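You operate a simulated robot arm through the tools that you are given. There is no shell and no other tool.

Carry out the task below with a simulated robot arm. There is one attempt and no reset: what you move stays moved.

## Task
Buff the wax haze and wipe the glue blob off the plywood box.
Fine: yellow buffing pad for the haze, grey cloth pad for the glue; put both back; leave the dowels. Set down upright: buffing pad, cloth pad. What is to be rubbed or washed off counts as gone when no trace of it is left.

The check looks at the end state, three seconds after you hand in, the way a careful person would. Anything else that was tipped, shoved, dropped, spilled or broken makes it a failure. Flat cloth is picked up by pressing the open fingertips on it (5 to 10 N) and closing them slowly along it; thin cloth reads only 2 to 8 mm in the jaws.

## Robot
A 6-joint arm with a two-finger gripper, fixed in place. Base frame: the origin is on the floor under the middle of its stand, x ahead of it, y to its left, z up; the work surface is at about z = 0.8. Readings come in m, rad, newtons and seconds.
With the tool pointing down near the work surface it reaches from about 0.1 to 0.7 m from the base axis. Its first joint turns from -1.152 to 1.152 rad. Payload 2.45 kg.
Tool frame: the origin (TCP) lies between the finger pads and is the grasp point; the fingertips stand 0.03 m ahead of it; z points along the fingers, y is the line along which they close. The gripper opens to 0.106 m; its body begins 0.079 m behind the TCP.
Orientation is that of the tool frame in the base frame, as a unit quaternion [w, x, y, z]. With the fingers straight down and closing along the base's y, the tool's x points along the base's -x, its y along +y and its z along -z.

## Interface
- The arm moves only by the tool arm_command. Its argument "increments" is a list of rows, each an object of numbers (a shift or turn left out is 0, a gripper value left out holds the last): "tx", "ty", "tz": the shift along the tool's x, y, z in m; "wx", "wy", "wz": the turn, a rotation vector about the tool's x, y, z in rad; "gripper": the finger opening in m, from 0 to 0.106. In form: [{"tx": .., "ty": .., "tz": .., "wx": .., "wy": .., "wz": .., "gripper": ..}, ...]. A call has 1 to 20 rows; each row shifts and turns the commanded pose from where the row before left it, along the tool's axes as they then stand. Each row takes 0.2 s and may step no farther than 0.05 m and 0.15 rad from the row before; otherwise, or with a gripper value out of range, the whole call is refused. Where a pose cannot be reached the arm comes as near as it can. A force on the tool above 40 N (or 10 N above the force at the start of the call, whichever is more), or a blocked arm, ends the call early, and 0.2 s more pass. Each finger travels about 0.153 m/s and halts on what it meets, pressing with about 30 N; the grip force reading is that of the motor and also rises with nothing between the fingers. The clock runs only during rows and for 0.2 s after the last one: add rows that do not move to give the fingers time. The reply holds the time, the measured pose of the TCP, the force on the tool along the base axes, the opening and the grip force, in the units named above and with some noise, with the torque about the TCP (base axes, N m) and any sound that the robot's microphone picked up.
- Cameras (640 x 400 px; columns grow to the right, rows downward): "scene" is fixed at [0.06, 0.4155, 1.4139]; the picture's right is [-0.73, -0.68, 0.00], its down [-0.33, 0.35, -0.88] and it looks along [0.60, -0.64, -0.48] (base axes); focal length 248 px, centre (320, 200). "wrist" rides on the gripper at [0.076, -0.002, -0.106] in the tool frame; the picture's right is [0.02, 1.00, 0.00], its down [-0.78, 0.02, -0.62] and it looks along [-0.62, 0.01, 0.78] (tool axes); focal length 247 px, centre (320, 200). There is no depth. A picture from a camera that has moved, and an enlarged one, comes with that camera's place and axes in the base frame and with its lens.
- get_image(camera): a new picture of that camera. No time passes.
- enlarge(camera, box): a new picture of the part [left, top, right, bottom] of that camera's present view, enlarged. No time passes.
- sign_off(): hands the job in; it is judged then, once.

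Places have to be worked out from the pictures, the camera data and where the tool is seen. Open the gripper and draw the arm clear of the work before you hand the job in, unless the task says otherwise.

The tools are called after "Emit:" by a JSON object that holds its "method" and its "body". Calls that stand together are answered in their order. arm_command: Moves the arm, as the interface text tells. Its arguments: {"type":"object","properties":{"increments":{"type":"array","items":{"type":"object","properties":{"tx":{"type":"number"},"ty":{"type":"number"},"tz":{"type":"number"},"wx":{"type":"number"},"wy":{"type":"number"},"wz":{"type":"number"},"gripper":{"type":"number"}}}}},"required":["increments"]} The other tools are called the same way: get_image (camera) takes a picture; enlarge (camera, box) takes an enlarged picture of a part of a camera's view; sign_off () hands the job in.

At the start:

```text
time: 0.0
eef_pos: [0.331, 0.1029, 1.2724]
tool_rot: [0.001, -0.001, 1.0, 0.001]
contact_force: [0.1, 0.4, 0.6]
ft_torque: [0.02, -0.01, 0.0]
finger_gap: 0.106
grip_force: 0.0
```

scene: 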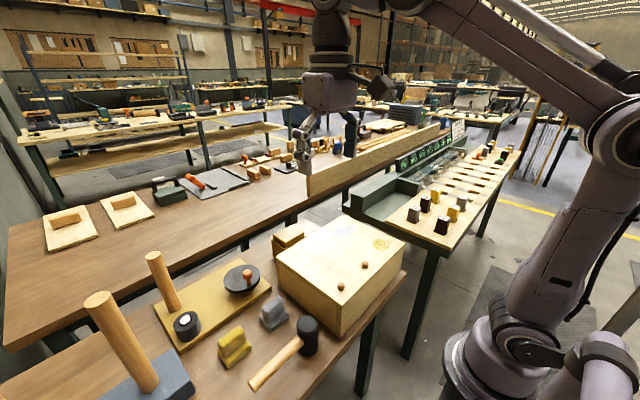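
wrist: 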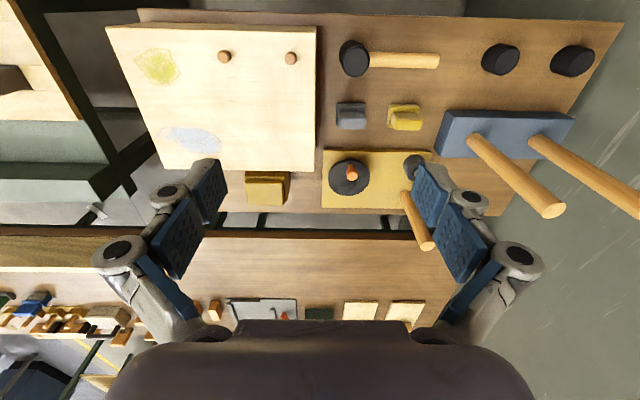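

I'll look closer at the box and tools before moving anything.

Emit:
{"method": "enlarge", "body": {"camera": "scene", "box": [200, 200, 420, 340]}}

Emit:
{"method": "enlarge", "body": {"camera": "wrist", "box": [100, 10, 330, 190]}}

Emit:
{"method": "enlarge", "body": {"camera": "wrist", "box": [230, 30, 450, 220]}}

Emit:
{"method": "enlarge", "body": {"camera": "scene", "box": [80, 220, 340, 400]}}

```text
2.86 times, centred on (310, 270) of scene
camera zoom: at [0.06, 0.4155, 1.4139], right [-0.73, -0.68, 0.0], down [-0.33, 0.35, -0.88], along [0.6, -0.64, -0.48], focal length 709 px, centre (349, 0)
```

zoom: 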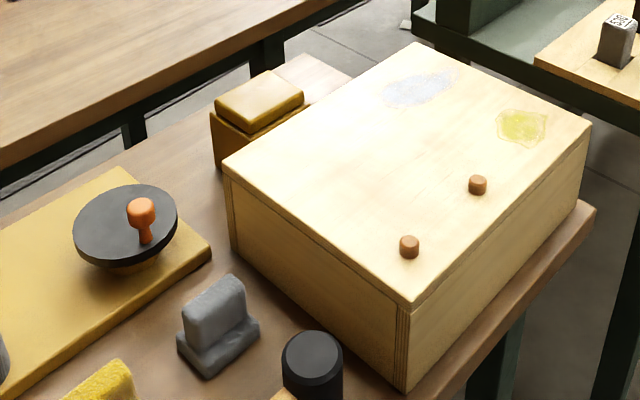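

```text
2.22 times, centred on (215, 100) of wrist
camera zoom: at [0.2562, 0.1002, 1.3783], right [-0.02, 1.0, 0.0], down [0.78, 0.02, 0.62], along [0.62, 0.02, -0.78], focal length 549 px, centre (553, 422)
```

zoom: 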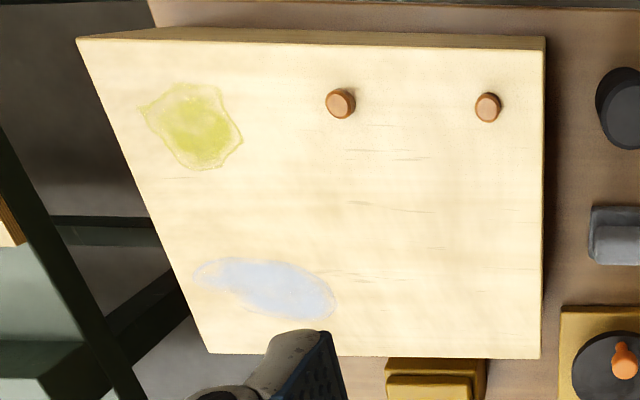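

```text
2.11 times, centred on (340, 125) of wrist
camera zoom: at [0.2562, 0.1002, 1.3783], right [-0.02, 1.0, 0.0], down [0.78, 0.02, 0.62], along [0.62, 0.02, -0.78], focal length 520 px, centre (278, 358)
```

zoom: 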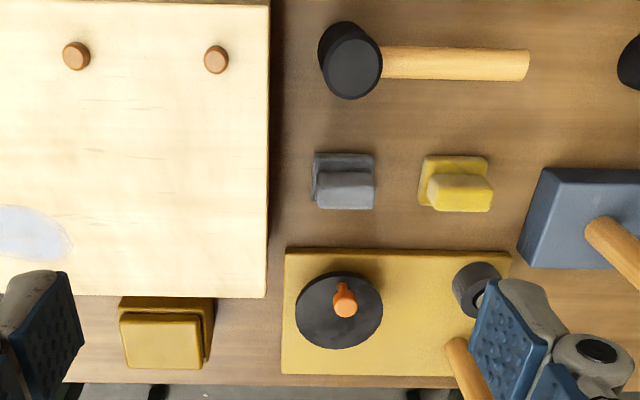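

```text
2.22 times, centred on (210, 310) of scene
camera zoom: at [0.06, 0.4155, 1.4139], right [-0.73, -0.68, 0.0], down [-0.33, 0.35, -0.88], along [0.6, -0.64, -0.48], focal length 552 px, centre (564, -44)
```

zoom: 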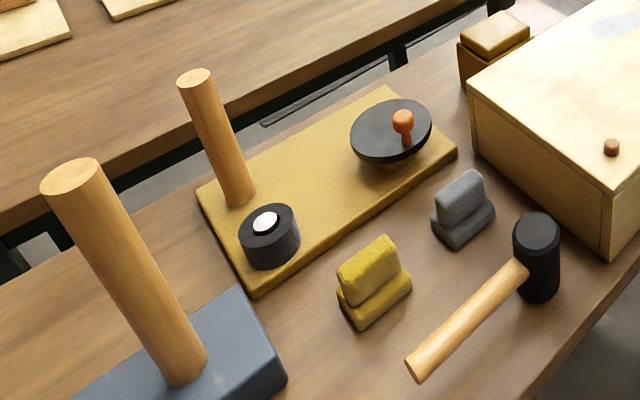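

The bluish film at about (0.475, -0.15) is the haze, and the yellow patch at about (0.347, -0.17) is the glue. The box top is at z≈0.914, the grey pad near (0.455, 0.175) and the yellow pad near (0.455, 0.297). I'm moving the wrist camera lower to see the pads and their ridges more precisely.

Emit:
{"method": "arm_command", "body": {"increments": [{"tx": 0.0102, "ty": 0.022, "tz": 0.037}, {"tx": 0.0102, "ty": 0.022, "tz": 0.037}, {"tx": 0.0102, "ty": 0.022, "tz": 0.037}, {"tx": 0.0102, "ty": 0.022, "tz": 0.037}, {"tx": 0.0102, "ty": 0.022, "tz": 0.037}, {"tx": 0.0102, "ty": 0.022, "tz": 0.037}, {}]}}

```text
time: 1.6
eef_pos: [0.2713, 0.2339, 1.0506]
tool_rot: [0.001, -0.001, 1.0, 0.001]
contact_force: [0.6, 0.1, 0.7]
ft_torque: [0.0, 0.0, 0.03]
finger_gap: 0.106
grip_force: 0.0
```

The arm reached the viewing pose, so I'm taking close pictures of the pads.

Emit:
{"method": "get_image", "body": {"camera": "wrist"}}

Emit:
{"method": "get_image", "body": {"camera": "scene"}}

```text
taken
camera wrist: at [0.1959, 0.2331, 1.1568], right [-0.02, 1.0, 0.0], down [0.78, 0.02, 0.62], along [0.62, 0.02, -0.78], focal length 247 px, centre (320, 200)
```

wrist: 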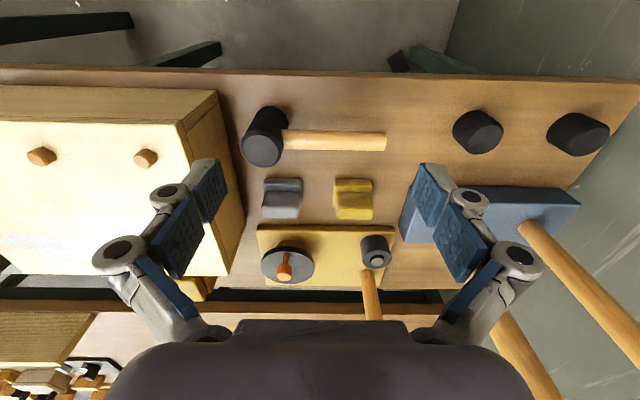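

```text
taken
```

scene: 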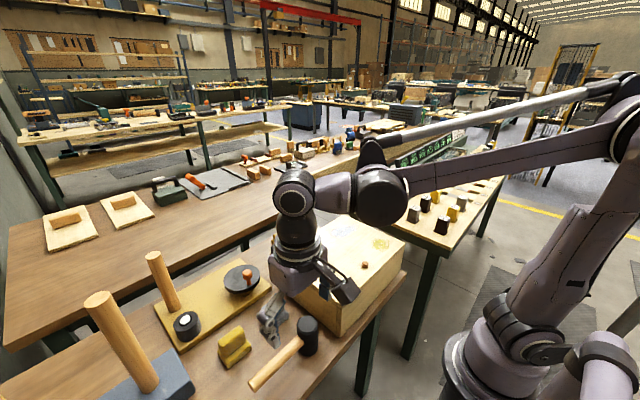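

Emit:
{"method": "enlarge", "body": {"camera": "wrist", "box": [240, 150, 400, 250]}}

Emit:
{"method": "enlarge", "body": {"camera": "scene", "box": [200, 300, 300, 380]}}

```text
4.00 times, centred on (320, 200) of wrist
camera zoom: at [0.1959, 0.2331, 1.1568], right [-0.02, 1.0, 0.0], down [0.78, 0.02, 0.62], along [0.62, 0.02, -0.78], focal length 988 px, centre (320, 200)
```

zoom: 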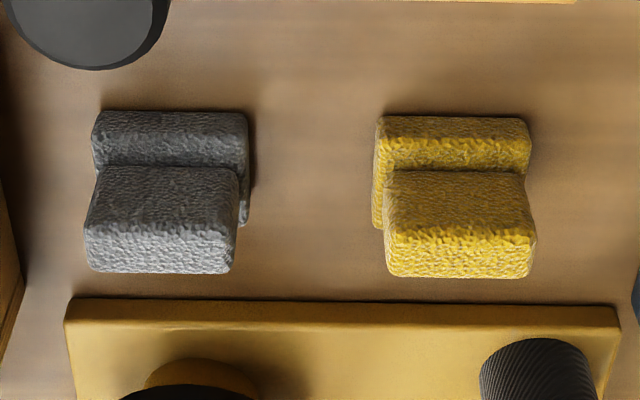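

```text
5.00 times, centred on (250, 340) of scene
camera zoom: at [0.06, 0.4155, 1.4139], right [-0.73, -0.68, 0.0], down [-0.33, 0.35, -0.88], along [0.6, -0.64, -0.48], focal length 1241 px, centre (670, -500)
```

zoom: 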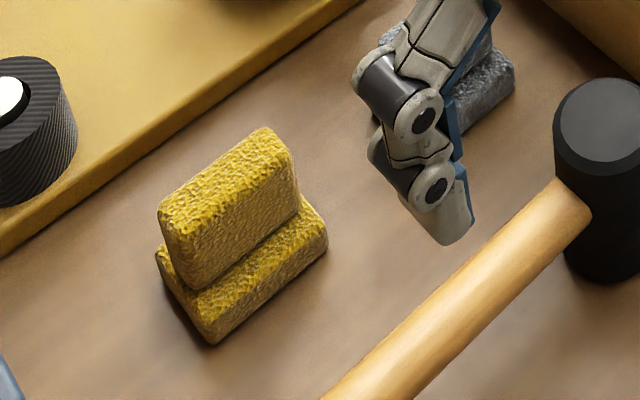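

In the wrist view both pads have a base to z≈0.82 and a ridge along y, from x≈0.446 to 0.472, with its top at z≈0.86. I'll turn the tool -90° so the fingers close along x, with the camera on the -y side away from the posts, and start with the yellow pad.

Emit:
{"method": "arm_command", "body": {"increments": [{"wz": -0.1428}, {"wz": -0.1428}, {"wz": -0.1428}, {"wz": -0.1428}, {"wz": -0.1428}, {"wz": -0.1428}, {"wz": -0.1428}, {"wz": -0.1428}, {"wz": -0.1428}, {"wz": -0.1428}, {"wz": -0.1428}, {}]}}

```text
time: 4.2
eef_pos: [0.2709, 0.2347, 1.0495]
tool_rot: [-0.001, 0.708, -0.706, 0.0]
contact_force: [0.4, 0.4, -0.6]
ft_torque: [-0.01, 0.01, 0.04]
finger_gap: 0.1059
grip_force: 0.1
```

The tool now points x→-y and y→-x, as planned. I'm moving above the yellow pad at about (0.457, 0.298) and narrowing the opening to 0.07.

Emit:
{"method": "arm_command", "body": {"increments": [{"tx": -0.0127, "ty": -0.0372, "tz": 0.014}, {"tx": -0.0127, "ty": -0.0372, "tz": 0.014}, {"tx": -0.0127, "ty": -0.0372, "tz": 0.014}, {"tx": -0.0127, "ty": -0.0372, "tz": 0.014}, {"tx": -0.0127, "ty": -0.0372, "tz": 0.014, "gripper": 0.07}, {}, {}]}}

Emit:
{"method": "get_image", "body": {"camera": "wrist"}}

Emit:
{"method": "enlarge", "body": {"camera": "scene", "box": [150, 230, 350, 380]}}

```text
time: 5.8
eef_pos: [0.4566, 0.2969, 0.9815]
tool_rot: [-0.002, 0.708, -0.706, -0.001]
contact_force: [0.1, 0.4, -0.1]
ft_torque: [0.04, 0.0, 0.0]
finger_gap: 0.07
grip_force: 0.1
```

```text
taken
camera wrist: at [0.4594, 0.2211, 1.0872], right [-1.0, -0.02, 0.0], down [-0.02, 0.78, 0.62], along [-0.01, 0.62, -0.78], focal length 247 px, centre (320, 200)
```

wrist: 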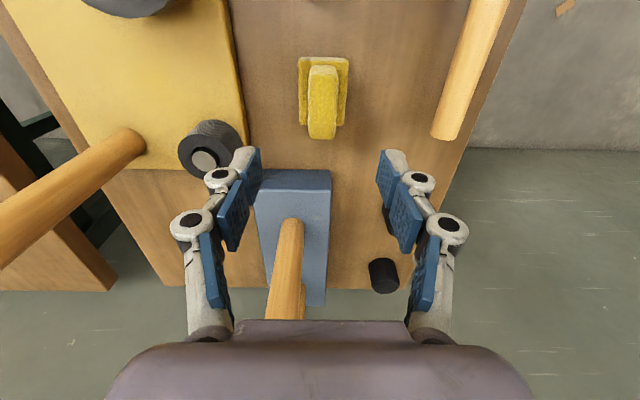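

```text
2.67 times, centred on (250, 305) of scene
camera zoom: at [0.06, 0.4155, 1.4139], right [-0.73, -0.68, 0.0], down [-0.33, 0.35, -0.88], along [0.6, -0.64, -0.48], focal length 662 px, centre (507, -80)
```

zoom: 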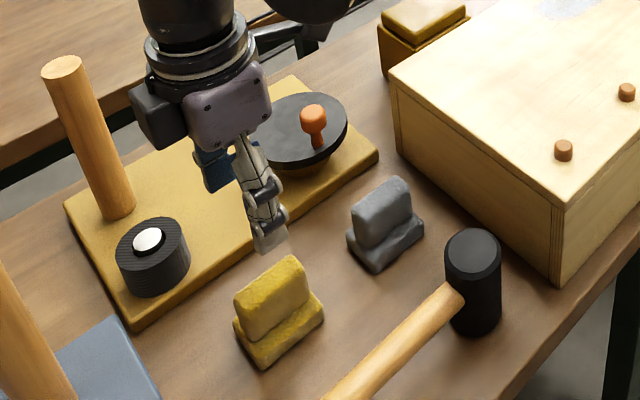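

Emit:
{"method": "enlarge", "body": {"camera": "wrist", "box": [240, 40, 400, 140]}}

```text
4.00 times, centred on (320, 90) of wrist
camera zoom: at [0.4594, 0.2211, 1.0872], right [-1.0, -0.02, 0.0], down [-0.02, 0.78, 0.62], along [-0.01, 0.62, -0.78], focal length 988 px, centre (320, 640)
```

zoom: 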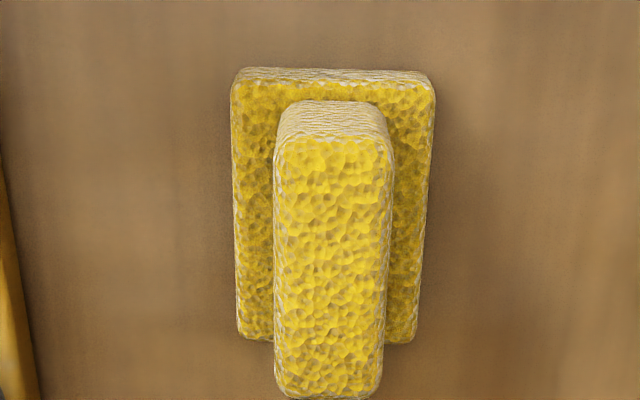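

The ridge centre is at (0.456, 0.2965), so the TCP is well aligned. I'm going down to TCP z≈0.859, which puts the fingertips just above the pad's base flange.

Emit:
{"method": "arm_command", "body": {"increments": [{"tz": 0.03}, {"tz": 0.03}, {"tz": 0.03}, {"tz": 0.02}, {"tz": 0.0125}, {}]}}

Emit:
{"method": "enlarge", "body": {"camera": "scene", "box": [170, 270, 300, 370]}}

Emit:
{"method": "get_image", "body": {"camera": "wrist"}}

```text
time: 7.2
eef_pos: [0.4581, 0.2968, 0.8578]
tool_rot: [-0.001, 0.708, -0.707, -0.001]
contact_force: [0.2, 0.8, 0.2]
ft_torque: [-0.01, -0.01, -0.01]
finger_gap: 0.0699
grip_force: 0.0
```

```text
4.00 times, centred on (235, 320) of scene
camera zoom: at [0.06, 0.4155, 1.4139], right [-0.73, -0.68, 0.0], down [-0.33, 0.35, -0.88], along [0.6, -0.64, -0.48], focal length 993 px, centre (660, -280)
```

zoom: 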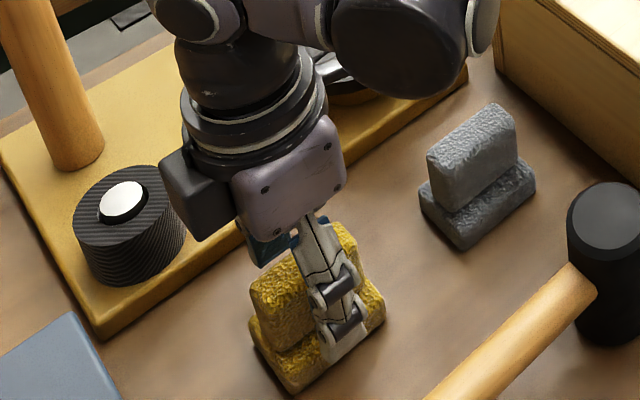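

```text
taken
camera wrist: at [0.4596, 0.2213, 0.9644], right [-1.0, -0.02, 0.0], down [-0.02, 0.78, 0.62], along [-0.01, 0.62, -0.78], focal length 247 px, centre (320, 200)
```

wrist: 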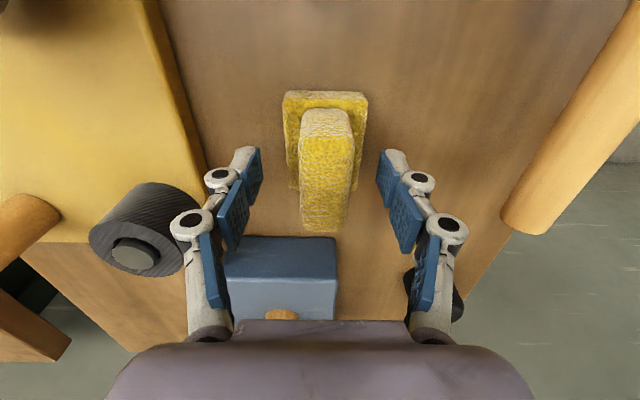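

The fingers straddle the ridge with no contact, and the ridge sits about 2 mm to the -x side. I'm shifting by that much and closing slowly.

Emit:
{"method": "arm_command", "body": {"increments": [{"ty": 0.002}, {"gripper": 0.055}, {"gripper": 0.045}, {"gripper": 0.037}, {"gripper": 0.03}, {"gripper": 0.026}, {"gripper": 0.022}, {"gripper": 0.018}, {}, {}]}}

Emit:
{"method": "get_image", "body": {"camera": "wrist"}}

```text
time: 9.4
eef_pos: [0.456, 0.2967, 0.8583]
tool_rot: [-0.001, 0.708, -0.706, 0.0]
contact_force: [0.3, 0.5, 0.5]
ft_torque: [0.01, 0.02, 0.0]
finger_gap: 0.0248
grip_force: 30.1
```

```text
taken
camera wrist: at [0.4576, 0.2214, 0.9648], right [-1.0, -0.02, 0.0], down [-0.02, 0.78, 0.62], along [-0.01, 0.62, -0.78], focal length 247 px, centre (320, 200)
```

wrist: 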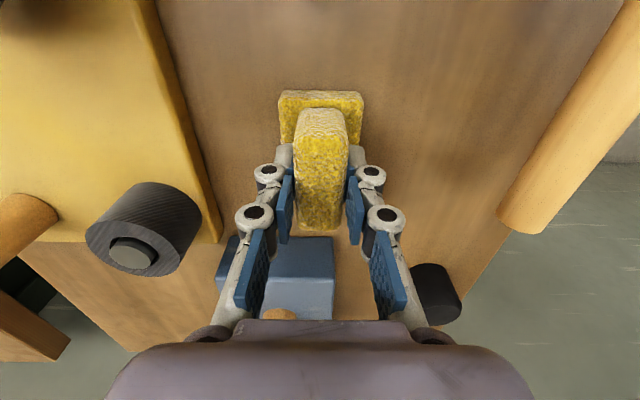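

The gap stopped at 0.0248 with a 30 N grip, so the ridge is held. I'm lifting straight up and checking.

Emit:
{"method": "arm_command", "body": {"increments": [{"tz": -0.01}, {"tz": -0.03}, {"tz": -0.04}, {"tz": -0.04}, {"tz": -0.04}, {}]}}

Emit:
{"method": "get_image", "body": {"camera": "wrist"}}

Emit:
{"method": "get_image", "body": {"camera": "scene"}}

```text
time: 10.8
eef_pos: [0.4557, 0.2986, 1.0181]
tool_rot: [-0.001, 0.708, -0.706, 0.0]
contact_force: [0.0, -0.3, -0.4]
ft_torque: [-0.05, 0.04, 0.0]
finger_gap: 0.0248
grip_force: 30.0
```

```text
taken
camera wrist: at [0.4574, 0.2219, 1.1254], right [-1.0, -0.02, 0.0], down [-0.02, 0.78, 0.62], along [-0.01, 0.62, -0.78], focal length 247 px, centre (320, 200)
```

wrist: 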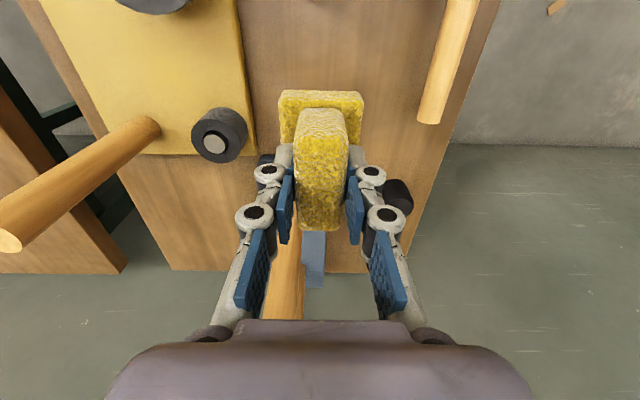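

```text
taken
```

scene: 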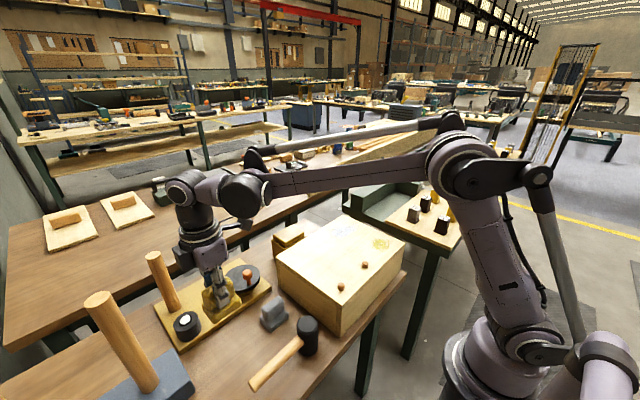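

The pad came up with the gripper. I'm carrying it over the box to above the haze at about (0.475, -0.15), with its bottom about 4.5 cm above the lid.

Emit:
{"method": "arm_command", "body": {"increments": [{"tx": 0.03, "tz": -0.01}, {"tx": 0.045}, {"tx": 0.045}, {"tx": 0.045}, {"tx": 0.045}, {"tx": 0.045}, {"tx": 0.045}, {"tx": 0.045, "ty": -0.005}, {"tx": 0.045, "ty": -0.005}, {"tx": 0.044, "ty": -0.01}, {"tx": 0.015}, {}]}}

Emit:
{"method": "get_image", "body": {"camera": "wrist"}}

Emit:
{"method": "enlarge", "body": {"camera": "scene", "box": [230, 180, 430, 320]}}

```text
time: 13.4
eef_pos: [0.475, -0.153, 1.027]
tool_rot: [-0.001, 0.708, -0.706, 0.0]
contact_force: [-0.1, -0.7, 0.2]
ft_torque: [0.02, 0.02, 0.0]
finger_gap: 0.0249
grip_force: 29.6
```

```text
taken
camera wrist: at [0.4778, -0.2286, 1.1337], right [-1.0, -0.02, 0.0], down [-0.02, 0.78, 0.62], along [-0.01, 0.62, -0.78], focal length 247 px, centre (320, 200)
```

wrist: 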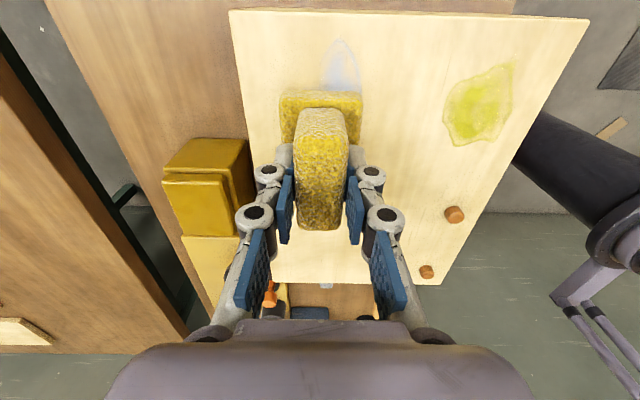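

```text
2.86 times, centred on (330, 250) of scene
camera zoom: at [0.0601, 0.4155, 1.4139], right [-0.73, -0.68, 0.0], down [-0.33, 0.35, -0.88], along [0.6, -0.64, -0.48], focal length 709 px, centre (291, 57)
```

zoom: 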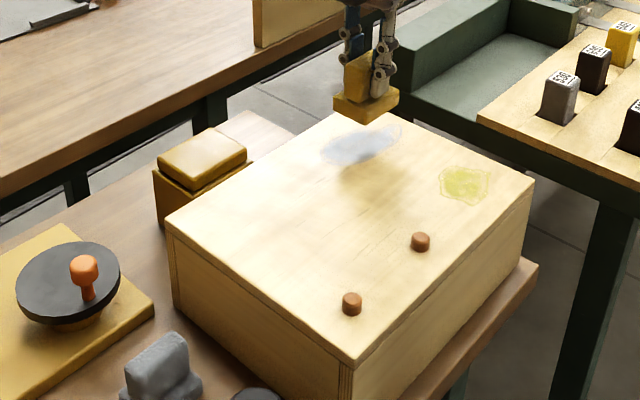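

The pad hangs level above the haze, whose -y end is at about (0.464, -0.209). I'm descending close to the lid, then feeling for contact in small steps.

Emit:
{"method": "arm_command", "body": {"increments": [{"tz": 0.02}, {"tz": 0.015}, {"tz": 0.008}, {"tz": 0.004}, {}, {}]}}

```text
time: 14.5
eef_pos: [0.4758, -0.1513, 0.9829]
tool_rot: [-0.001, 0.708, -0.706, 0.0]
contact_force: [-1.9, 0.4, 8.9]
ft_torque: [0.08, 0.07, -0.01]
finger_gap: 0.0253
grip_force: 29.9
stopped in row 5: the force on the tool passed its limit at 41 N (the readings are from after the stop); the commanded pose is now the measured one
```

Contact came a little earlier than expected, at TCP z≈0.983, and the force has settled to 9 N. I'm checking that the pad still sits squarely in the jaws.

Emit:
{"method": "get_image", "body": {"camera": "wrist"}}

Emit:
{"method": "enlarge", "body": {"camera": "scene", "box": [290, 180, 430, 280]}}

```text
taken
camera wrist: at [0.4778, -0.2276, 1.0897], right [-1.0, -0.02, 0.0], down [-0.02, 0.78, 0.62], along [-0.01, 0.62, -0.78], focal length 247 px, centre (320, 200)
```

wrist: 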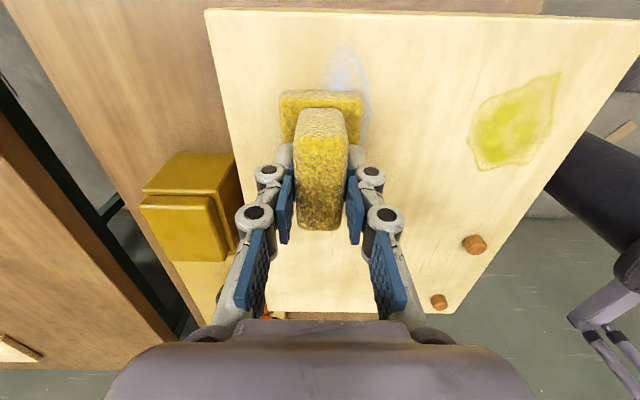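

```text
4.00 times, centred on (360, 230) of scene
camera zoom: at [0.0598, 0.4156, 1.4139], right [-0.73, -0.68, 0.0], down [-0.33, 0.35, -0.88], along [0.6, -0.64, -0.48], focal length 993 px, centre (160, 80)
```

zoom: 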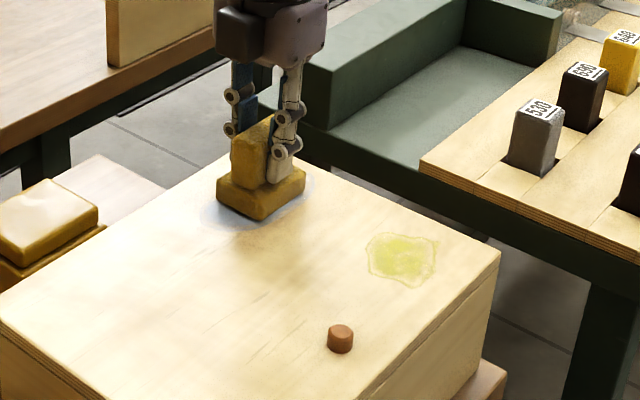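

The pad is flat on the haze with about 9 N. I'm starting with gentle strokes along y and watching the force.

Emit:
{"method": "arm_command", "body": {"increments": [{"tx": 0.01}, {"tx": 0.01}, {"tx": 0.01}, {"tx": 0.01}, {"tx": -0.01}, {"tx": -0.01}, {"tx": -0.01}, {"tx": -0.01}, {}]}}

Emit:
{"method": "enlarge", "body": {"camera": "scene", "box": [290, 180, 430, 280]}}

Emit:
{"method": "get_image", "body": {"camera": "wrist"}}

```text
time: 16.5
eef_pos: [0.4757, -0.1516, 0.9835]
tool_rot: [-0.001, 0.708, -0.706, 0.0]
contact_force: [-0.4, -3.7, 8.4]
ft_torque: [-0.28, 0.01, -0.03]
finger_gap: 0.0248
grip_force: 29.9
```

```text
4.00 times, centred on (360, 230) of scene
camera zoom: at [0.0599, 0.4154, 1.414], right [-0.73, -0.68, 0.0], down [-0.33, 0.35, -0.88], along [0.6, -0.64, -0.48], focal length 993 px, centre (160, 80)
```

zoom: 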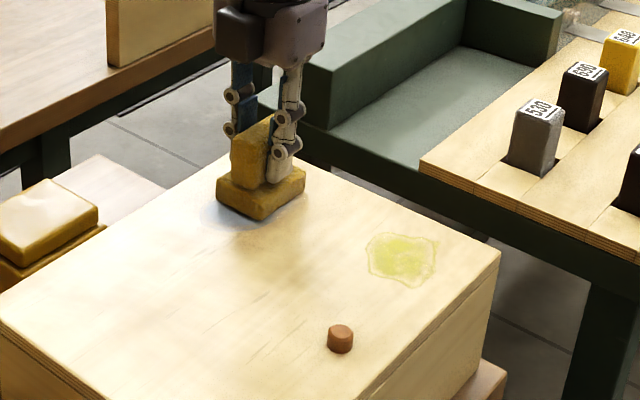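

```text
taken
camera wrist: at [0.478, -0.2277, 1.0895], right [-1.0, -0.02, 0.0], down [-0.02, 0.78, 0.62], along [-0.01, 0.62, -0.78], focal length 247 px, centre (320, 200)
```

wrist: 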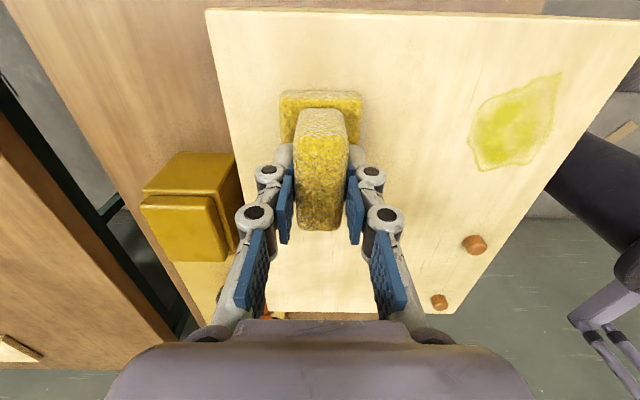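

The -y half came clean straight away and the force stayed near 8 N. I'm continuing with a raster over the rest, including both sides in x.

Emit:
{"method": "arm_command", "body": {"increments": [{"tx": -0.01}, {"tx": -0.01}, {"tx": -0.01}, {"tx": -0.01}, {"tx": -0.01}, {"ty": -0.008}, {"ty": -0.008}, {"tx": 0.01}, {"tx": 0.01}, {"tx": 0.01}, {"tx": 0.01}, {"tx": 0.01}, {"tx": 0.01}, {"tx": 0.01}, {"tx": 0.01}, {"tx": 0.005}, {}]}}

```text
time: 20.1
eef_pos: [0.4905, -0.1867, 0.9825]
tool_rot: [0.0, 0.707, -0.707, 0.001]
contact_force: [0.3, 4.2, 6.4]
ft_torque: [0.14, 0.0, -0.01]
finger_gap: 0.0251
grip_force: 30.0
```

The force stays around 6–8 N. Now I'm going over to the -x side and back along y.

Emit:
{"method": "arm_command", "body": {"increments": [{"ty": 0.01}, {"ty": 0.01}, {"ty": 0.01}, {"tx": -0.01}, {"tx": -0.01}, {"tx": -0.01}, {"tx": -0.01}, {"tx": -0.01}, {"tx": -0.01}, {"tx": -0.01}, {"tx": -0.01}, {"tx": -0.005}, {"ty": -0.01}, {"tx": 0.01}, {"tx": 0.01}, {"tx": 0.01}, {"tx": 0.01}, {}]}}

Emit:
{"method": "get_image", "body": {"camera": "wrist"}}

Emit:
{"method": "enlarge", "body": {"camera": "scene", "box": [290, 180, 430, 280]}}

```text
time: 23.9
eef_pos: [0.4714, -0.1424, 0.9834]
tool_rot: [-0.001, 0.708, -0.707, 0.0]
contact_force: [0.6, 0.6, -0.2]
ft_torque: [0.01, 0.01, 0.0]
finger_gap: 0.0249
grip_force: 30.5
```

```text
taken
camera wrist: at [0.4744, -0.2183, 1.0893], right [-1.0, -0.02, 0.0], down [-0.02, 0.78, 0.62], along [-0.01, 0.62, -0.78], focal length 247 px, centre (320, 200)
```

wrist: 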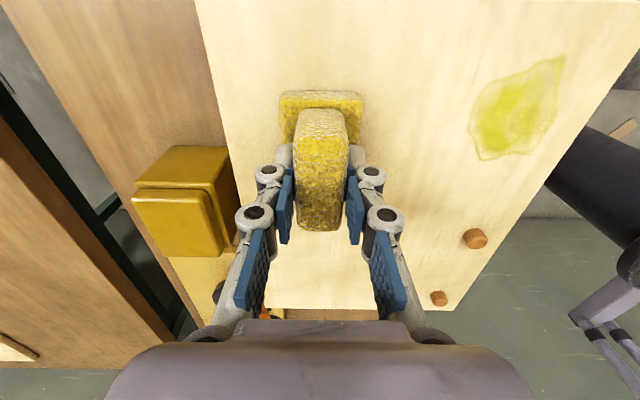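

```text
4.00 times, centred on (360, 230) of scene
camera zoom: at [0.06, 0.4155, 1.4139], right [-0.73, -0.68, 0.0], down [-0.33, 0.35, -0.88], along [0.6, -0.64, -0.48], focal length 993 px, centre (160, 80)
```

zoom: 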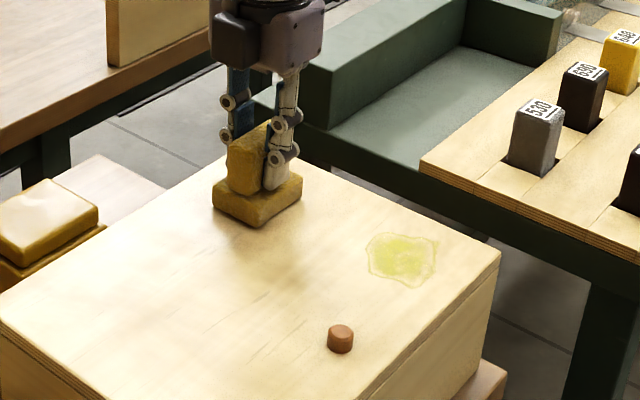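

The force has dropped to about zero here. I'm lifting off and moving aside a little to see whether any haze remains.

Emit:
{"method": "arm_command", "body": {"increments": [{"tz": -0.02}, {"tz": -0.04, "tx": -0.02}, {"tx": -0.05}, {"tx": -0.05}, {"tx": -0.05}, {}]}}

Emit:
{"method": "enlarge", "body": {"camera": "scene", "box": [290, 180, 430, 280]}}

Emit:
{"method": "get_image", "body": {"camera": "wrist"}}

```text
time: 25.3
eef_pos: [0.4735, 0.0286, 1.0429]
tool_rot: [0.002, -0.707, 0.707, 0.0]
contact_force: [-0.1, -0.4, -0.1]
ft_torque: [-0.04, -0.01, -0.01]
finger_gap: 0.0249
grip_force: 30.1
```

```text
4.00 times, centred on (360, 230) of scene
camera zoom: at [0.06, 0.4155, 1.4139], right [-0.73, -0.68, 0.0], down [-0.33, 0.35, -0.88], along [0.6, -0.64, -0.48], focal length 993 px, centre (160, 80)
```

zoom: 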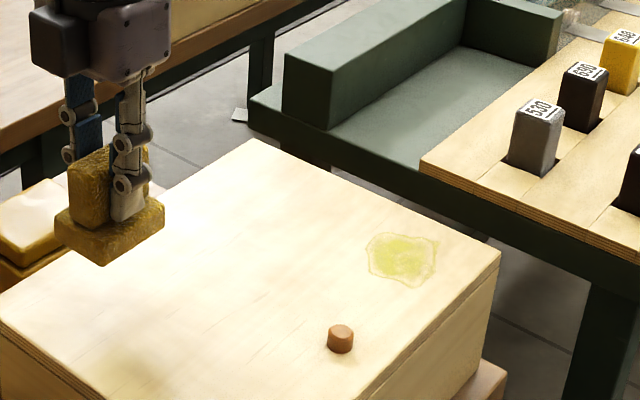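

```text
taken
camera wrist: at [0.4749, -0.0482, 1.1494], right [-1.0, -0.02, 0.0], down [-0.02, 0.78, 0.62], along [-0.01, 0.62, -0.78], focal length 247 px, centre (320, 200)
```

wrist: 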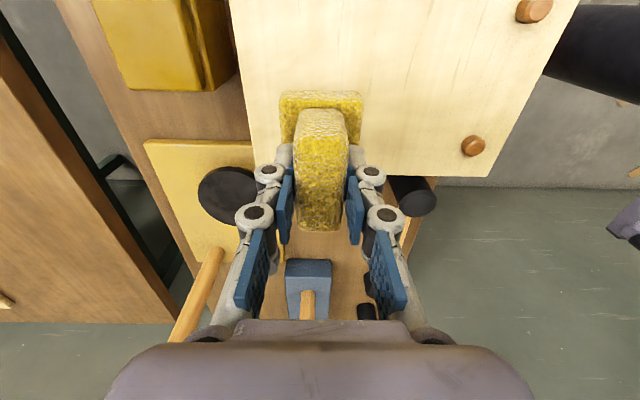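

Emit:
{"method": "enlarge", "body": {"camera": "scene", "box": [320, 205, 380, 245]}}

Emit:
{"method": "enlarge", "body": {"camera": "scene", "box": [270, 200, 420, 300]}}

```text
10.00 times, centred on (350, 225) of scene
camera zoom: at [0.06, 0.4155, 1.4139], right [-0.73, -0.68, 0.0], down [-0.33, 0.35, -0.88], along [0.6, -0.64, -0.48], focal length 2483 px, centre (20, -50)
```

zoom: 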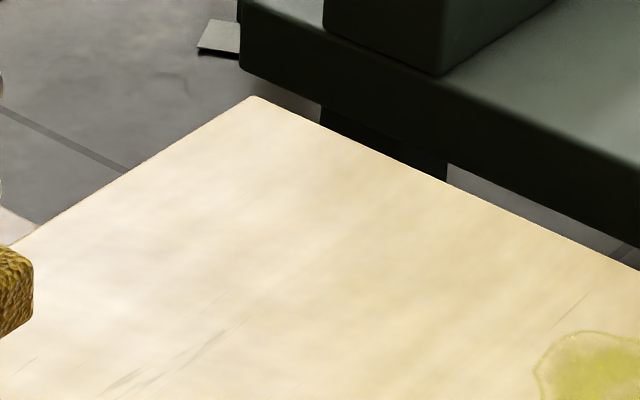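

```text
4.00 times, centred on (345, 250) of scene
camera zoom: at [0.06, 0.4155, 1.4139], right [-0.73, -0.68, 0.0], down [-0.33, 0.35, -0.88], along [0.6, -0.64, -0.48], focal length 993 px, centre (220, 0)
```

zoom: 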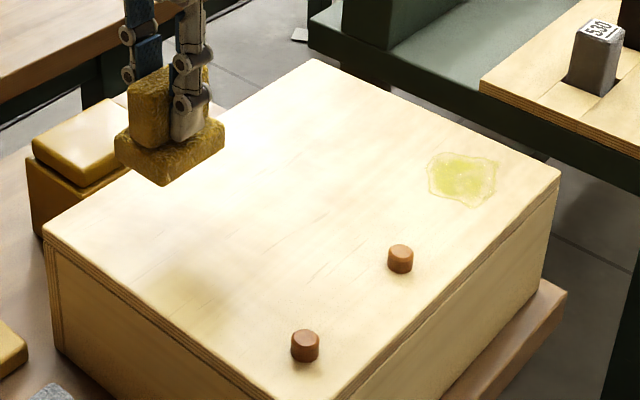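

From the scene camera the haze looks gone. I'll check with the wrist camera from above, with the pad out of the line of sight, before putting the yellow pad back.

Emit:
{"method": "arm_command", "body": {"increments": [{"tx": 0.0382, "ty": 0.0164, "tz": -0.0078}, {"tx": 0.0382, "ty": 0.0164, "tz": -0.0078}, {"tx": 0.0382, "ty": 0.0164, "tz": -0.0078}, {"tx": 0.0382, "ty": 0.0164, "tz": -0.0078}, {"tx": 0.0382, "ty": 0.0164, "tz": -0.0078}, {"tx": 0.0382, "ty": 0.0164, "tz": -0.0078}, {}]}}

Emit:
{"method": "get_image", "body": {"camera": "wrist"}}

Emit:
{"method": "enlarge", "body": {"camera": "wrist", "box": [150, 30, 310, 190]}}

```text
time: 26.9
eef_pos: [0.3733, -0.2, 1.0887]
tool_rot: [-0.001, 0.709, -0.706, 0.0]
contact_force: [0.1, 0.6, -0.3]
ft_torque: [-0.02, -0.01, -0.02]
finger_gap: 0.0251
grip_force: 30.1
```

```text
taken
camera wrist: at [0.3751, -0.2771, 1.196], right [-1.0, -0.02, 0.0], down [-0.02, 0.78, 0.62], along [-0.01, 0.62, -0.78], focal length 247 px, centre (320, 200)
```

wrist: 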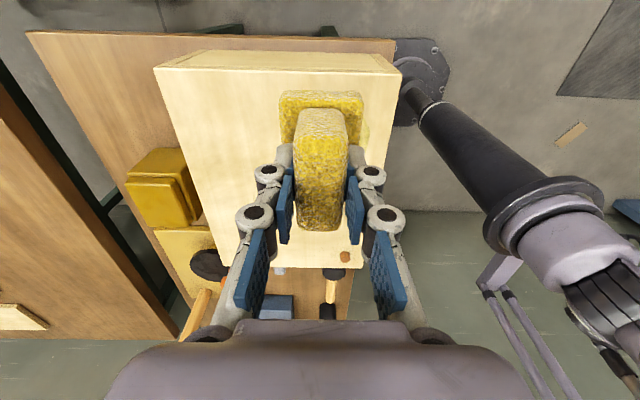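

```text
2.50 times, centred on (230, 110) of wrist
camera zoom: at [0.3751, -0.2771, 1.196], right [-1.0, -0.02, 0.0], down [-0.02, 0.78, 0.62], along [-0.01, 0.62, -0.78], focal length 617 px, centre (545, 425)
```

zoom: 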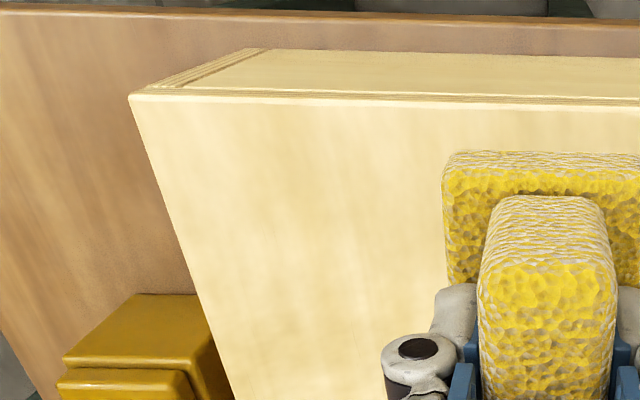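

The lid is clean where the haze was. I'm carrying the yellow pad back to its original place at (0.456, 0.297), staying high over the box.

Emit:
{"method": "arm_command", "body": {"increments": [{"tx": -0.0452, "ty": -0.0075}, {"tx": -0.0452, "ty": -0.0075}, {"tx": -0.0452, "ty": -0.0075}, {"tx": -0.0452, "ty": -0.0075}, {"tx": -0.0452, "ty": -0.0075}, {"tx": -0.0452, "ty": -0.0075}, {"tx": -0.0452, "ty": -0.0075}, {"tx": -0.0452, "ty": -0.0075}, {"tx": -0.0452, "ty": -0.0075}, {"tx": -0.0452, "ty": -0.0075}, {"tx": -0.0447, "ty": -0.0077}, {}, {}]}}

```text
time: 29.7
eef_pos: [0.4545, 0.2968, 1.0895]
tool_rot: [-0.001, 0.708, -0.707, 0.0]
contact_force: [0.2, 0.1, -1.1]
ft_torque: [0.0, 0.0, 0.03]
finger_gap: 0.0248
grip_force: 30.1
```

The tool is above the original spot, so I'm descending to about 2 cm above the table contact height.

Emit:
{"method": "arm_command", "body": {"increments": [{"tz": 0.04, "ty": -0.0015}, {"tz": 0.04}, {"tz": 0.04}, {"tz": 0.04}, {"tz": 0.03}, {"tz": 0.018}, {}, {}]}}

Emit:
{"method": "get_image", "body": {"camera": "wrist"}}

Emit:
{"method": "enlarge", "body": {"camera": "scene", "box": [170, 270, 300, 370]}}

```text
time: 31.5
eef_pos: [0.4568, 0.296, 0.8831]
tool_rot: [-0.002, 0.708, -0.706, 0.0]
contact_force: [0.3, 0.6, -1.2]
ft_torque: [-0.01, -0.02, 0.03]
finger_gap: 0.0247
grip_force: 30.1
```

```text
taken
camera wrist: at [0.4589, 0.2195, 0.9887], right [-1.0, -0.02, 0.0], down [-0.02, 0.78, 0.62], along [-0.01, 0.62, -0.78], focal length 247 px, centre (320, 200)
```

wrist: 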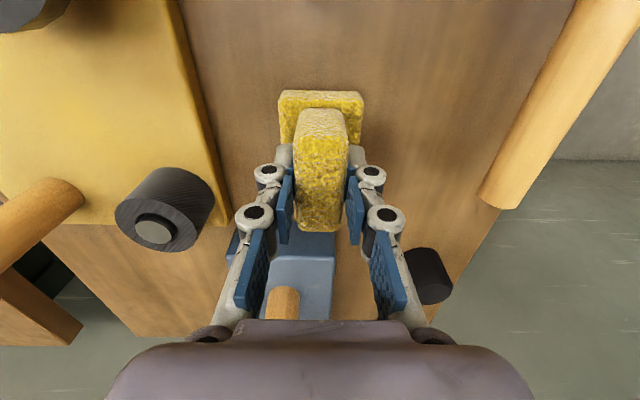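

```text
4.00 times, centred on (235, 320) of scene
camera zoom: at [0.06, 0.4155, 1.4139], right [-0.73, -0.68, 0.0], down [-0.33, 0.35, -0.88], along [0.6, -0.64, -0.48], focal length 993 px, centre (660, -280)
```

zoom: 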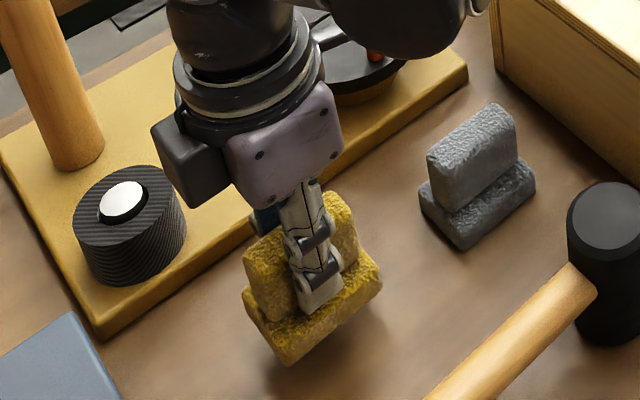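

The pad looks the same in the jaws as when it was grasped, so it hasn't slipped. It should touch down at TCP z≈0.858, so I'm lowering gently.

Emit:
{"method": "arm_command", "body": {"increments": [{"tz": 0.01}, {"tz": 0.007}, {"tz": 0.003}, {"tz": 0.002}, {"tz": 0.001}, {}]}}

```text
time: 32.9
eef_pos: [0.4575, 0.2951, 0.8589]
tool_rot: [-0.001, 0.708, -0.707, 0.0]
contact_force: [0.3, 0.3, -0.1]
ft_torque: [-0.01, -0.01, 0.01]
finger_gap: 0.025
grip_force: 29.5
```

No contact yet at 0.8589, so I'm continuing in 1 mm steps.

Emit:
{"method": "arm_command", "body": {"increments": [{"tz": 0.001, "tx": -0.001}, {}]}}

```text
time: 33.5
eef_pos: [0.457, 0.2969, 0.8585]
tool_rot: [-0.002, 0.708, -0.707, 0.0]
contact_force: [0.4, 0.1, -1.1]
ft_torque: [0.0, 0.06, -0.01]
finger_gap: 0.0249
grip_force: 30.6
```

Emit:
{"method": "arm_command", "body": {"increments": [{"tz": 0.001}, {}]}}

```text
time: 34.1
eef_pos: [0.4583, 0.2972, 0.8568]
tool_rot: [0.0, 0.708, -0.707, 0.0]
contact_force: [-0.7, 0.8, 8.8]
ft_torque: [0.04, 0.0, -0.02]
finger_gap: 0.0251
grip_force: 30.3
```

The pad is on the table, with 8.8 N at z≈0.857. I'm easing off half a millimetre and opening slowly.

Emit:
{"method": "arm_command", "body": {"increments": [{"tz": -0.0006}, {}, {"gripper": 0.026}, {"gripper": 0.029}, {"gripper": 0.034}, {"gripper": 0.042}, {"gripper": 0.052}, {"gripper": 0.064}, {"gripper": 0.07}, {}]}}

Emit:
{"method": "get_image", "body": {"camera": "wrist"}}

```text
time: 36.3
eef_pos: [0.4586, 0.2969, 0.8579]
tool_rot: [-0.002, 0.708, -0.706, 0.001]
contact_force: [0.3, -0.8, -0.4]
ft_torque: [-0.05, -0.02, -0.03]
finger_gap: 0.0699
grip_force: 0.2
```

```text
taken
camera wrist: at [0.4597, 0.2209, 0.9643], right [-1.0, -0.02, 0.0], down [-0.02, 0.78, 0.62], along [-0.01, 0.62, -0.78], focal length 247 px, centre (320, 200)
```

wrist: 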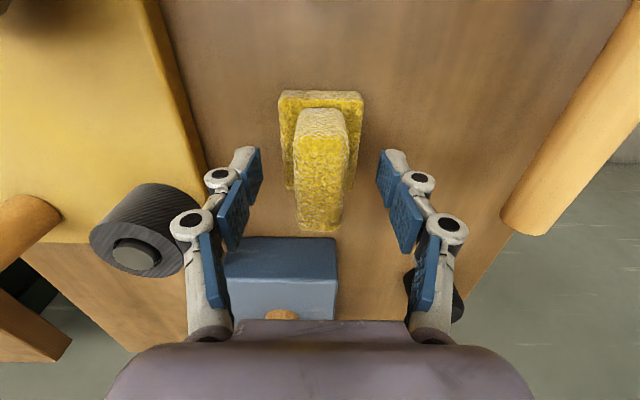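

The yellow pad stands upright within about 2 mm of its original spot. I'm lifting straight up, shifting over the grey pad at y≈0.177, and starting to turn the tool back.

Emit:
{"method": "arm_command", "body": {"increments": [{"tz": -0.02}, {"tz": -0.04}, {"tz": -0.05}, {"tz": -0.05}, {"tx": 0.04}, {"tx": 0.04}, {"tx": 0.04}, {"wz": 0.1428}, {"wz": 0.1428}, {"wz": 0.1428}, {"wz": 0.1428}, {"wz": 0.1428}, {"wz": 0.1428}, {"wz": 0.1428}, {"wz": 0.1428}, {"wz": 0.1428}, {"wz": 0.1428}, {"wz": 0.1428}, {}]}}

Emit:
{"method": "get_image", "body": {"camera": "scene"}}

```text
time: 40.3
eef_pos: [0.4578, 0.1774, 1.0175]
tool_rot: [0.001, 0.0, 1.0, 0.002]
contact_force: [-0.4, 0.1, 0.4]
ft_torque: [0.04, 0.03, 0.03]
finger_gap: 0.0697
grip_force: 0.0
```

```text
taken
```

scene: 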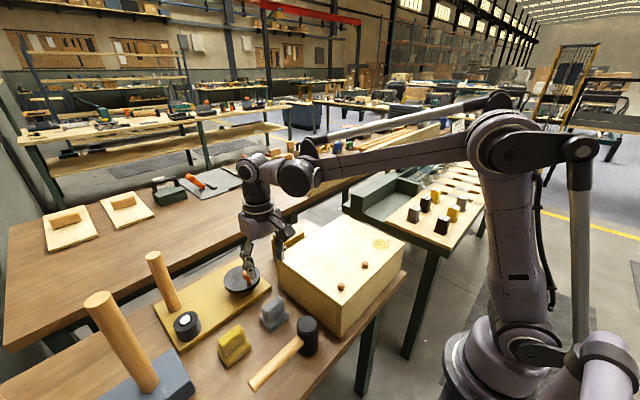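

The yellow pad stands upright in place and nothing else has moved. I'm turning another +90° so the camera ends up on the +y side, away from the box.

Emit:
{"method": "arm_command", "body": {"increments": [{"wz": 0.1428}, {"wz": 0.1428}, {"wz": 0.1428}, {"wz": 0.1428}, {"wz": 0.1428}, {"wz": 0.1428}, {"wz": 0.1428}, {"wz": 0.1428}, {"wz": 0.1428}, {"wz": 0.1428}, {"wz": 0.1428}, {}]}}

Emit:
{"method": "get_image", "body": {"camera": "wrist"}}

Emit:
{"method": "enlarge", "body": {"camera": "wrist", "box": [240, 40, 400, 140]}}

```text
time: 42.9
eef_pos: [0.4577, 0.1771, 1.0183]
tool_rot: [0.001, 0.707, 0.707, 0.002]
contact_force: [0.0, -1.0, 0.5]
ft_torque: [0.02, 0.01, -0.01]
finger_gap: 0.0702
grip_force: 0.0
```

```text
taken
camera wrist: at [0.4562, 0.2536, 1.1241], right [1.0, 0.02, 0.0], down [0.02, -0.78, 0.62], along [0.02, -0.62, -0.78], focal length 247 px, centre (320, 200)
```

wrist: 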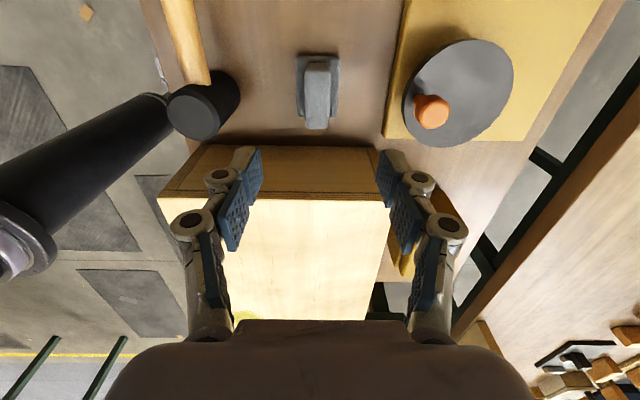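

```text
4.00 times, centred on (320, 90) of wrist
camera zoom: at [0.4562, 0.2536, 1.1241], right [1.0, 0.02, 0.0], down [0.02, -0.78, 0.62], along [0.02, -0.62, -0.78], focal length 988 px, centre (320, 640)
```

zoom: 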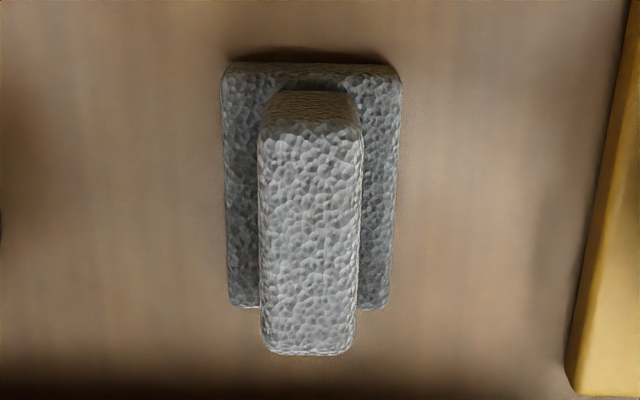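

The grey ridge is centred at about (0.456, 0.176). I'm checking the gripper body's outline against the box edge before descending next to it.

Emit:
{"method": "enlarge", "body": {"camera": "scene", "box": [190, 150, 350, 350]}}

```text
2.00 times, centred on (270, 250) of scene
camera zoom: at [0.06, 0.4155, 1.4139], right [-0.73, -0.68, 0.0], down [-0.33, 0.35, -0.88], along [0.6, -0.64, -0.48], focal length 496 px, centre (420, 100)
```

zoom: 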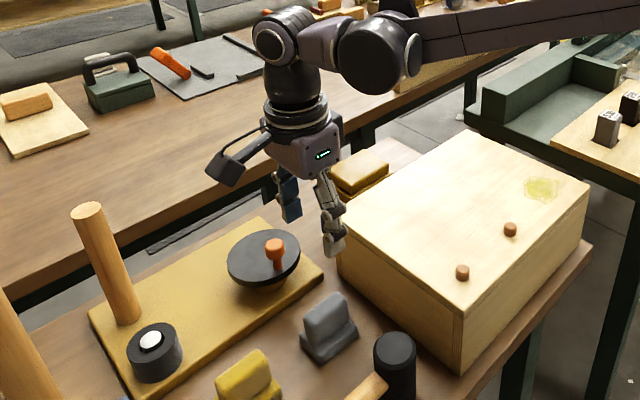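

The camera bracket is on the free +y side, and the body bottom will stay above the box top. I'm aligning and descending partway.

Emit:
{"method": "arm_command", "body": {"increments": [{"tx": -0.001, "ty": -0.0015, "tz": 0.03}, {"tz": 0.03}, {"tz": 0.03}, {"tz": 0.02}, {}]}}

Emit:
{"method": "enlarge", "body": {"camera": "scene", "box": [200, 200, 360, 350]}}

Emit:
{"method": "get_image", "body": {"camera": "wrist"}}

```text
time: 44.1
eef_pos: [0.4561, 0.1762, 0.9081]
tool_rot: [-0.001, 0.706, 0.708, 0.001]
contact_force: [0.0, 0.6, 0.3]
ft_torque: [-0.02, 0.03, 0.03]
finger_gap: 0.0699
grip_force: 0.0
```

```text
2.67 times, centred on (280, 275) of scene
camera zoom: at [0.06, 0.4155, 1.4139], right [-0.73, -0.68, 0.0], down [-0.33, 0.35, -0.88], along [0.6, -0.64, -0.48], focal length 662 px, centre (427, 0)
```

zoom: 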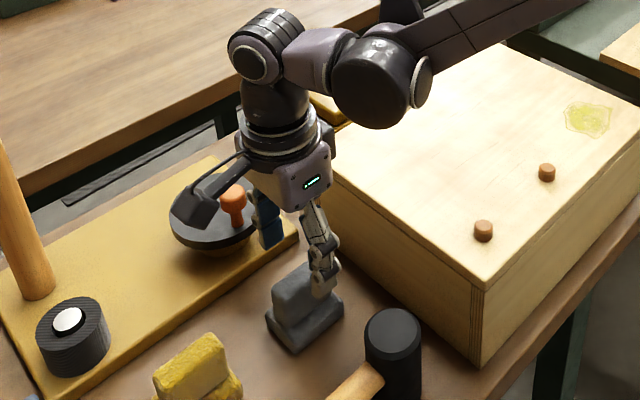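

```text
taken
camera wrist: at [0.4543, 0.2529, 1.0136], right [1.0, 0.02, 0.0], down [0.02, -0.78, 0.62], along [0.02, -0.62, -0.78], focal length 247 px, centre (320, 200)
```

wrist: 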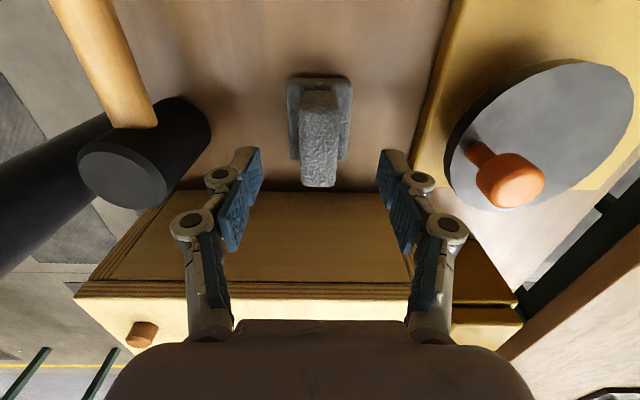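

The ridge is centred between the fingers and there is clearance to the box, disc and mallet. I'm descending the last 5 cm to TCP z≈0.858.

Emit:
{"method": "arm_command", "body": {"increments": [{"tz": 0.02}, {"tz": 0.015}, {"tz": 0.01}, {"tz": 0.005}, {}]}}

Emit:
{"method": "get_image", "body": {"camera": "wrist"}}

```text
time: 45.3
eef_pos: [0.456, 0.1756, 0.8573]
tool_rot: [0.0, 0.706, 0.708, 0.001]
contact_force: [0.3, -0.3, 0.3]
ft_torque: [-0.01, 0.0, 0.02]
finger_gap: 0.07
grip_force: 0.0
```

```text
taken
camera wrist: at [0.4546, 0.2523, 0.9639], right [1.0, 0.02, 0.0], down [0.02, -0.78, 0.62], along [0.02, -0.62, -0.78], focal length 247 px, centre (320, 200)
```

wrist: 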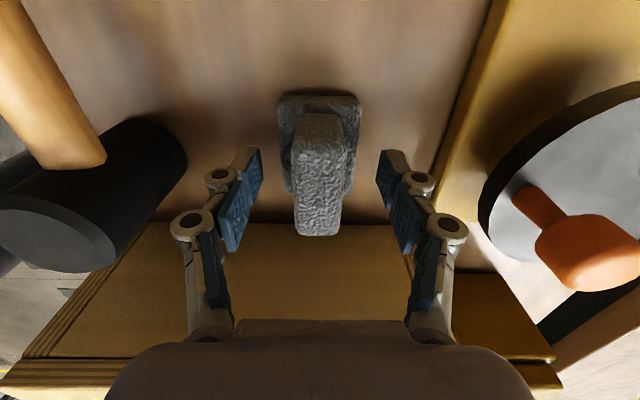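

The fingers straddle the grey ridge evenly, so I'm closing slowly.

Emit:
{"method": "arm_command", "body": {"increments": [{"gripper": 0.055}, {"gripper": 0.045}, {"gripper": 0.037}, {"gripper": 0.03}, {"gripper": 0.026}, {"gripper": 0.022}, {"gripper": 0.018}, {}, {}]}}

Emit:
{"method": "get_image", "body": {"camera": "wrist"}}

```text
time: 47.3
eef_pos: [0.4566, 0.1762, 0.8576]
tool_rot: [0.001, 0.706, 0.708, 0.001]
contact_force: [0.2, 0.5, 0.4]
ft_torque: [0.05, -0.02, -0.01]
finger_gap: 0.0249
grip_force: 29.9
```

```text
taken
camera wrist: at [0.4546, 0.2524, 0.964], right [1.0, 0.02, 0.0], down [0.02, -0.78, 0.62], along [0.02, -0.62, -0.78], focal length 247 px, centre (320, 200)
```

wrist: 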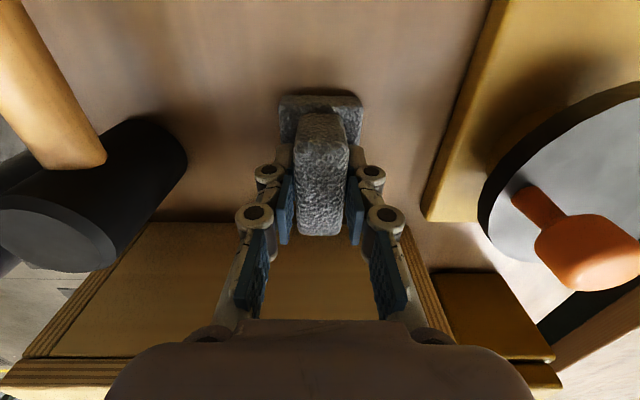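

The grey pad is gripped at 0.0249 with 30 N. I'm lifting straight up to clear the box.

Emit:
{"method": "arm_command", "body": {"increments": [{"tz": -0.01}, {"tz": -0.03}, {"tz": -0.045}, {"tz": -0.045}, {"tz": -0.045}, {"tz": -0.01}, {}]}}

Emit:
{"method": "get_image", "body": {"camera": "wrist"}}

```text
time: 48.9
eef_pos: [0.4551, 0.1766, 1.0449]
tool_rot: [0.0, 0.706, 0.708, 0.0]
contact_force: [0.7, 0.2, -0.9]
ft_torque: [-0.01, -0.04, 0.02]
finger_gap: 0.0251
grip_force: 30.1
```

```text
taken
camera wrist: at [0.4545, 0.2531, 1.1502], right [1.0, 0.02, 0.0], down [0.02, -0.78, 0.62], along [0.02, -0.62, -0.78], focal length 247 px, centre (320, 200)
```

wrist: 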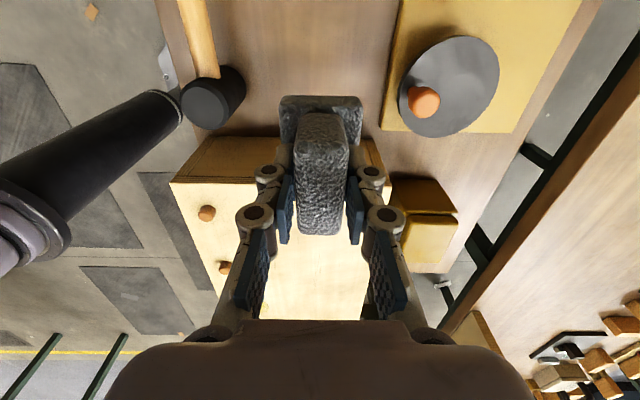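

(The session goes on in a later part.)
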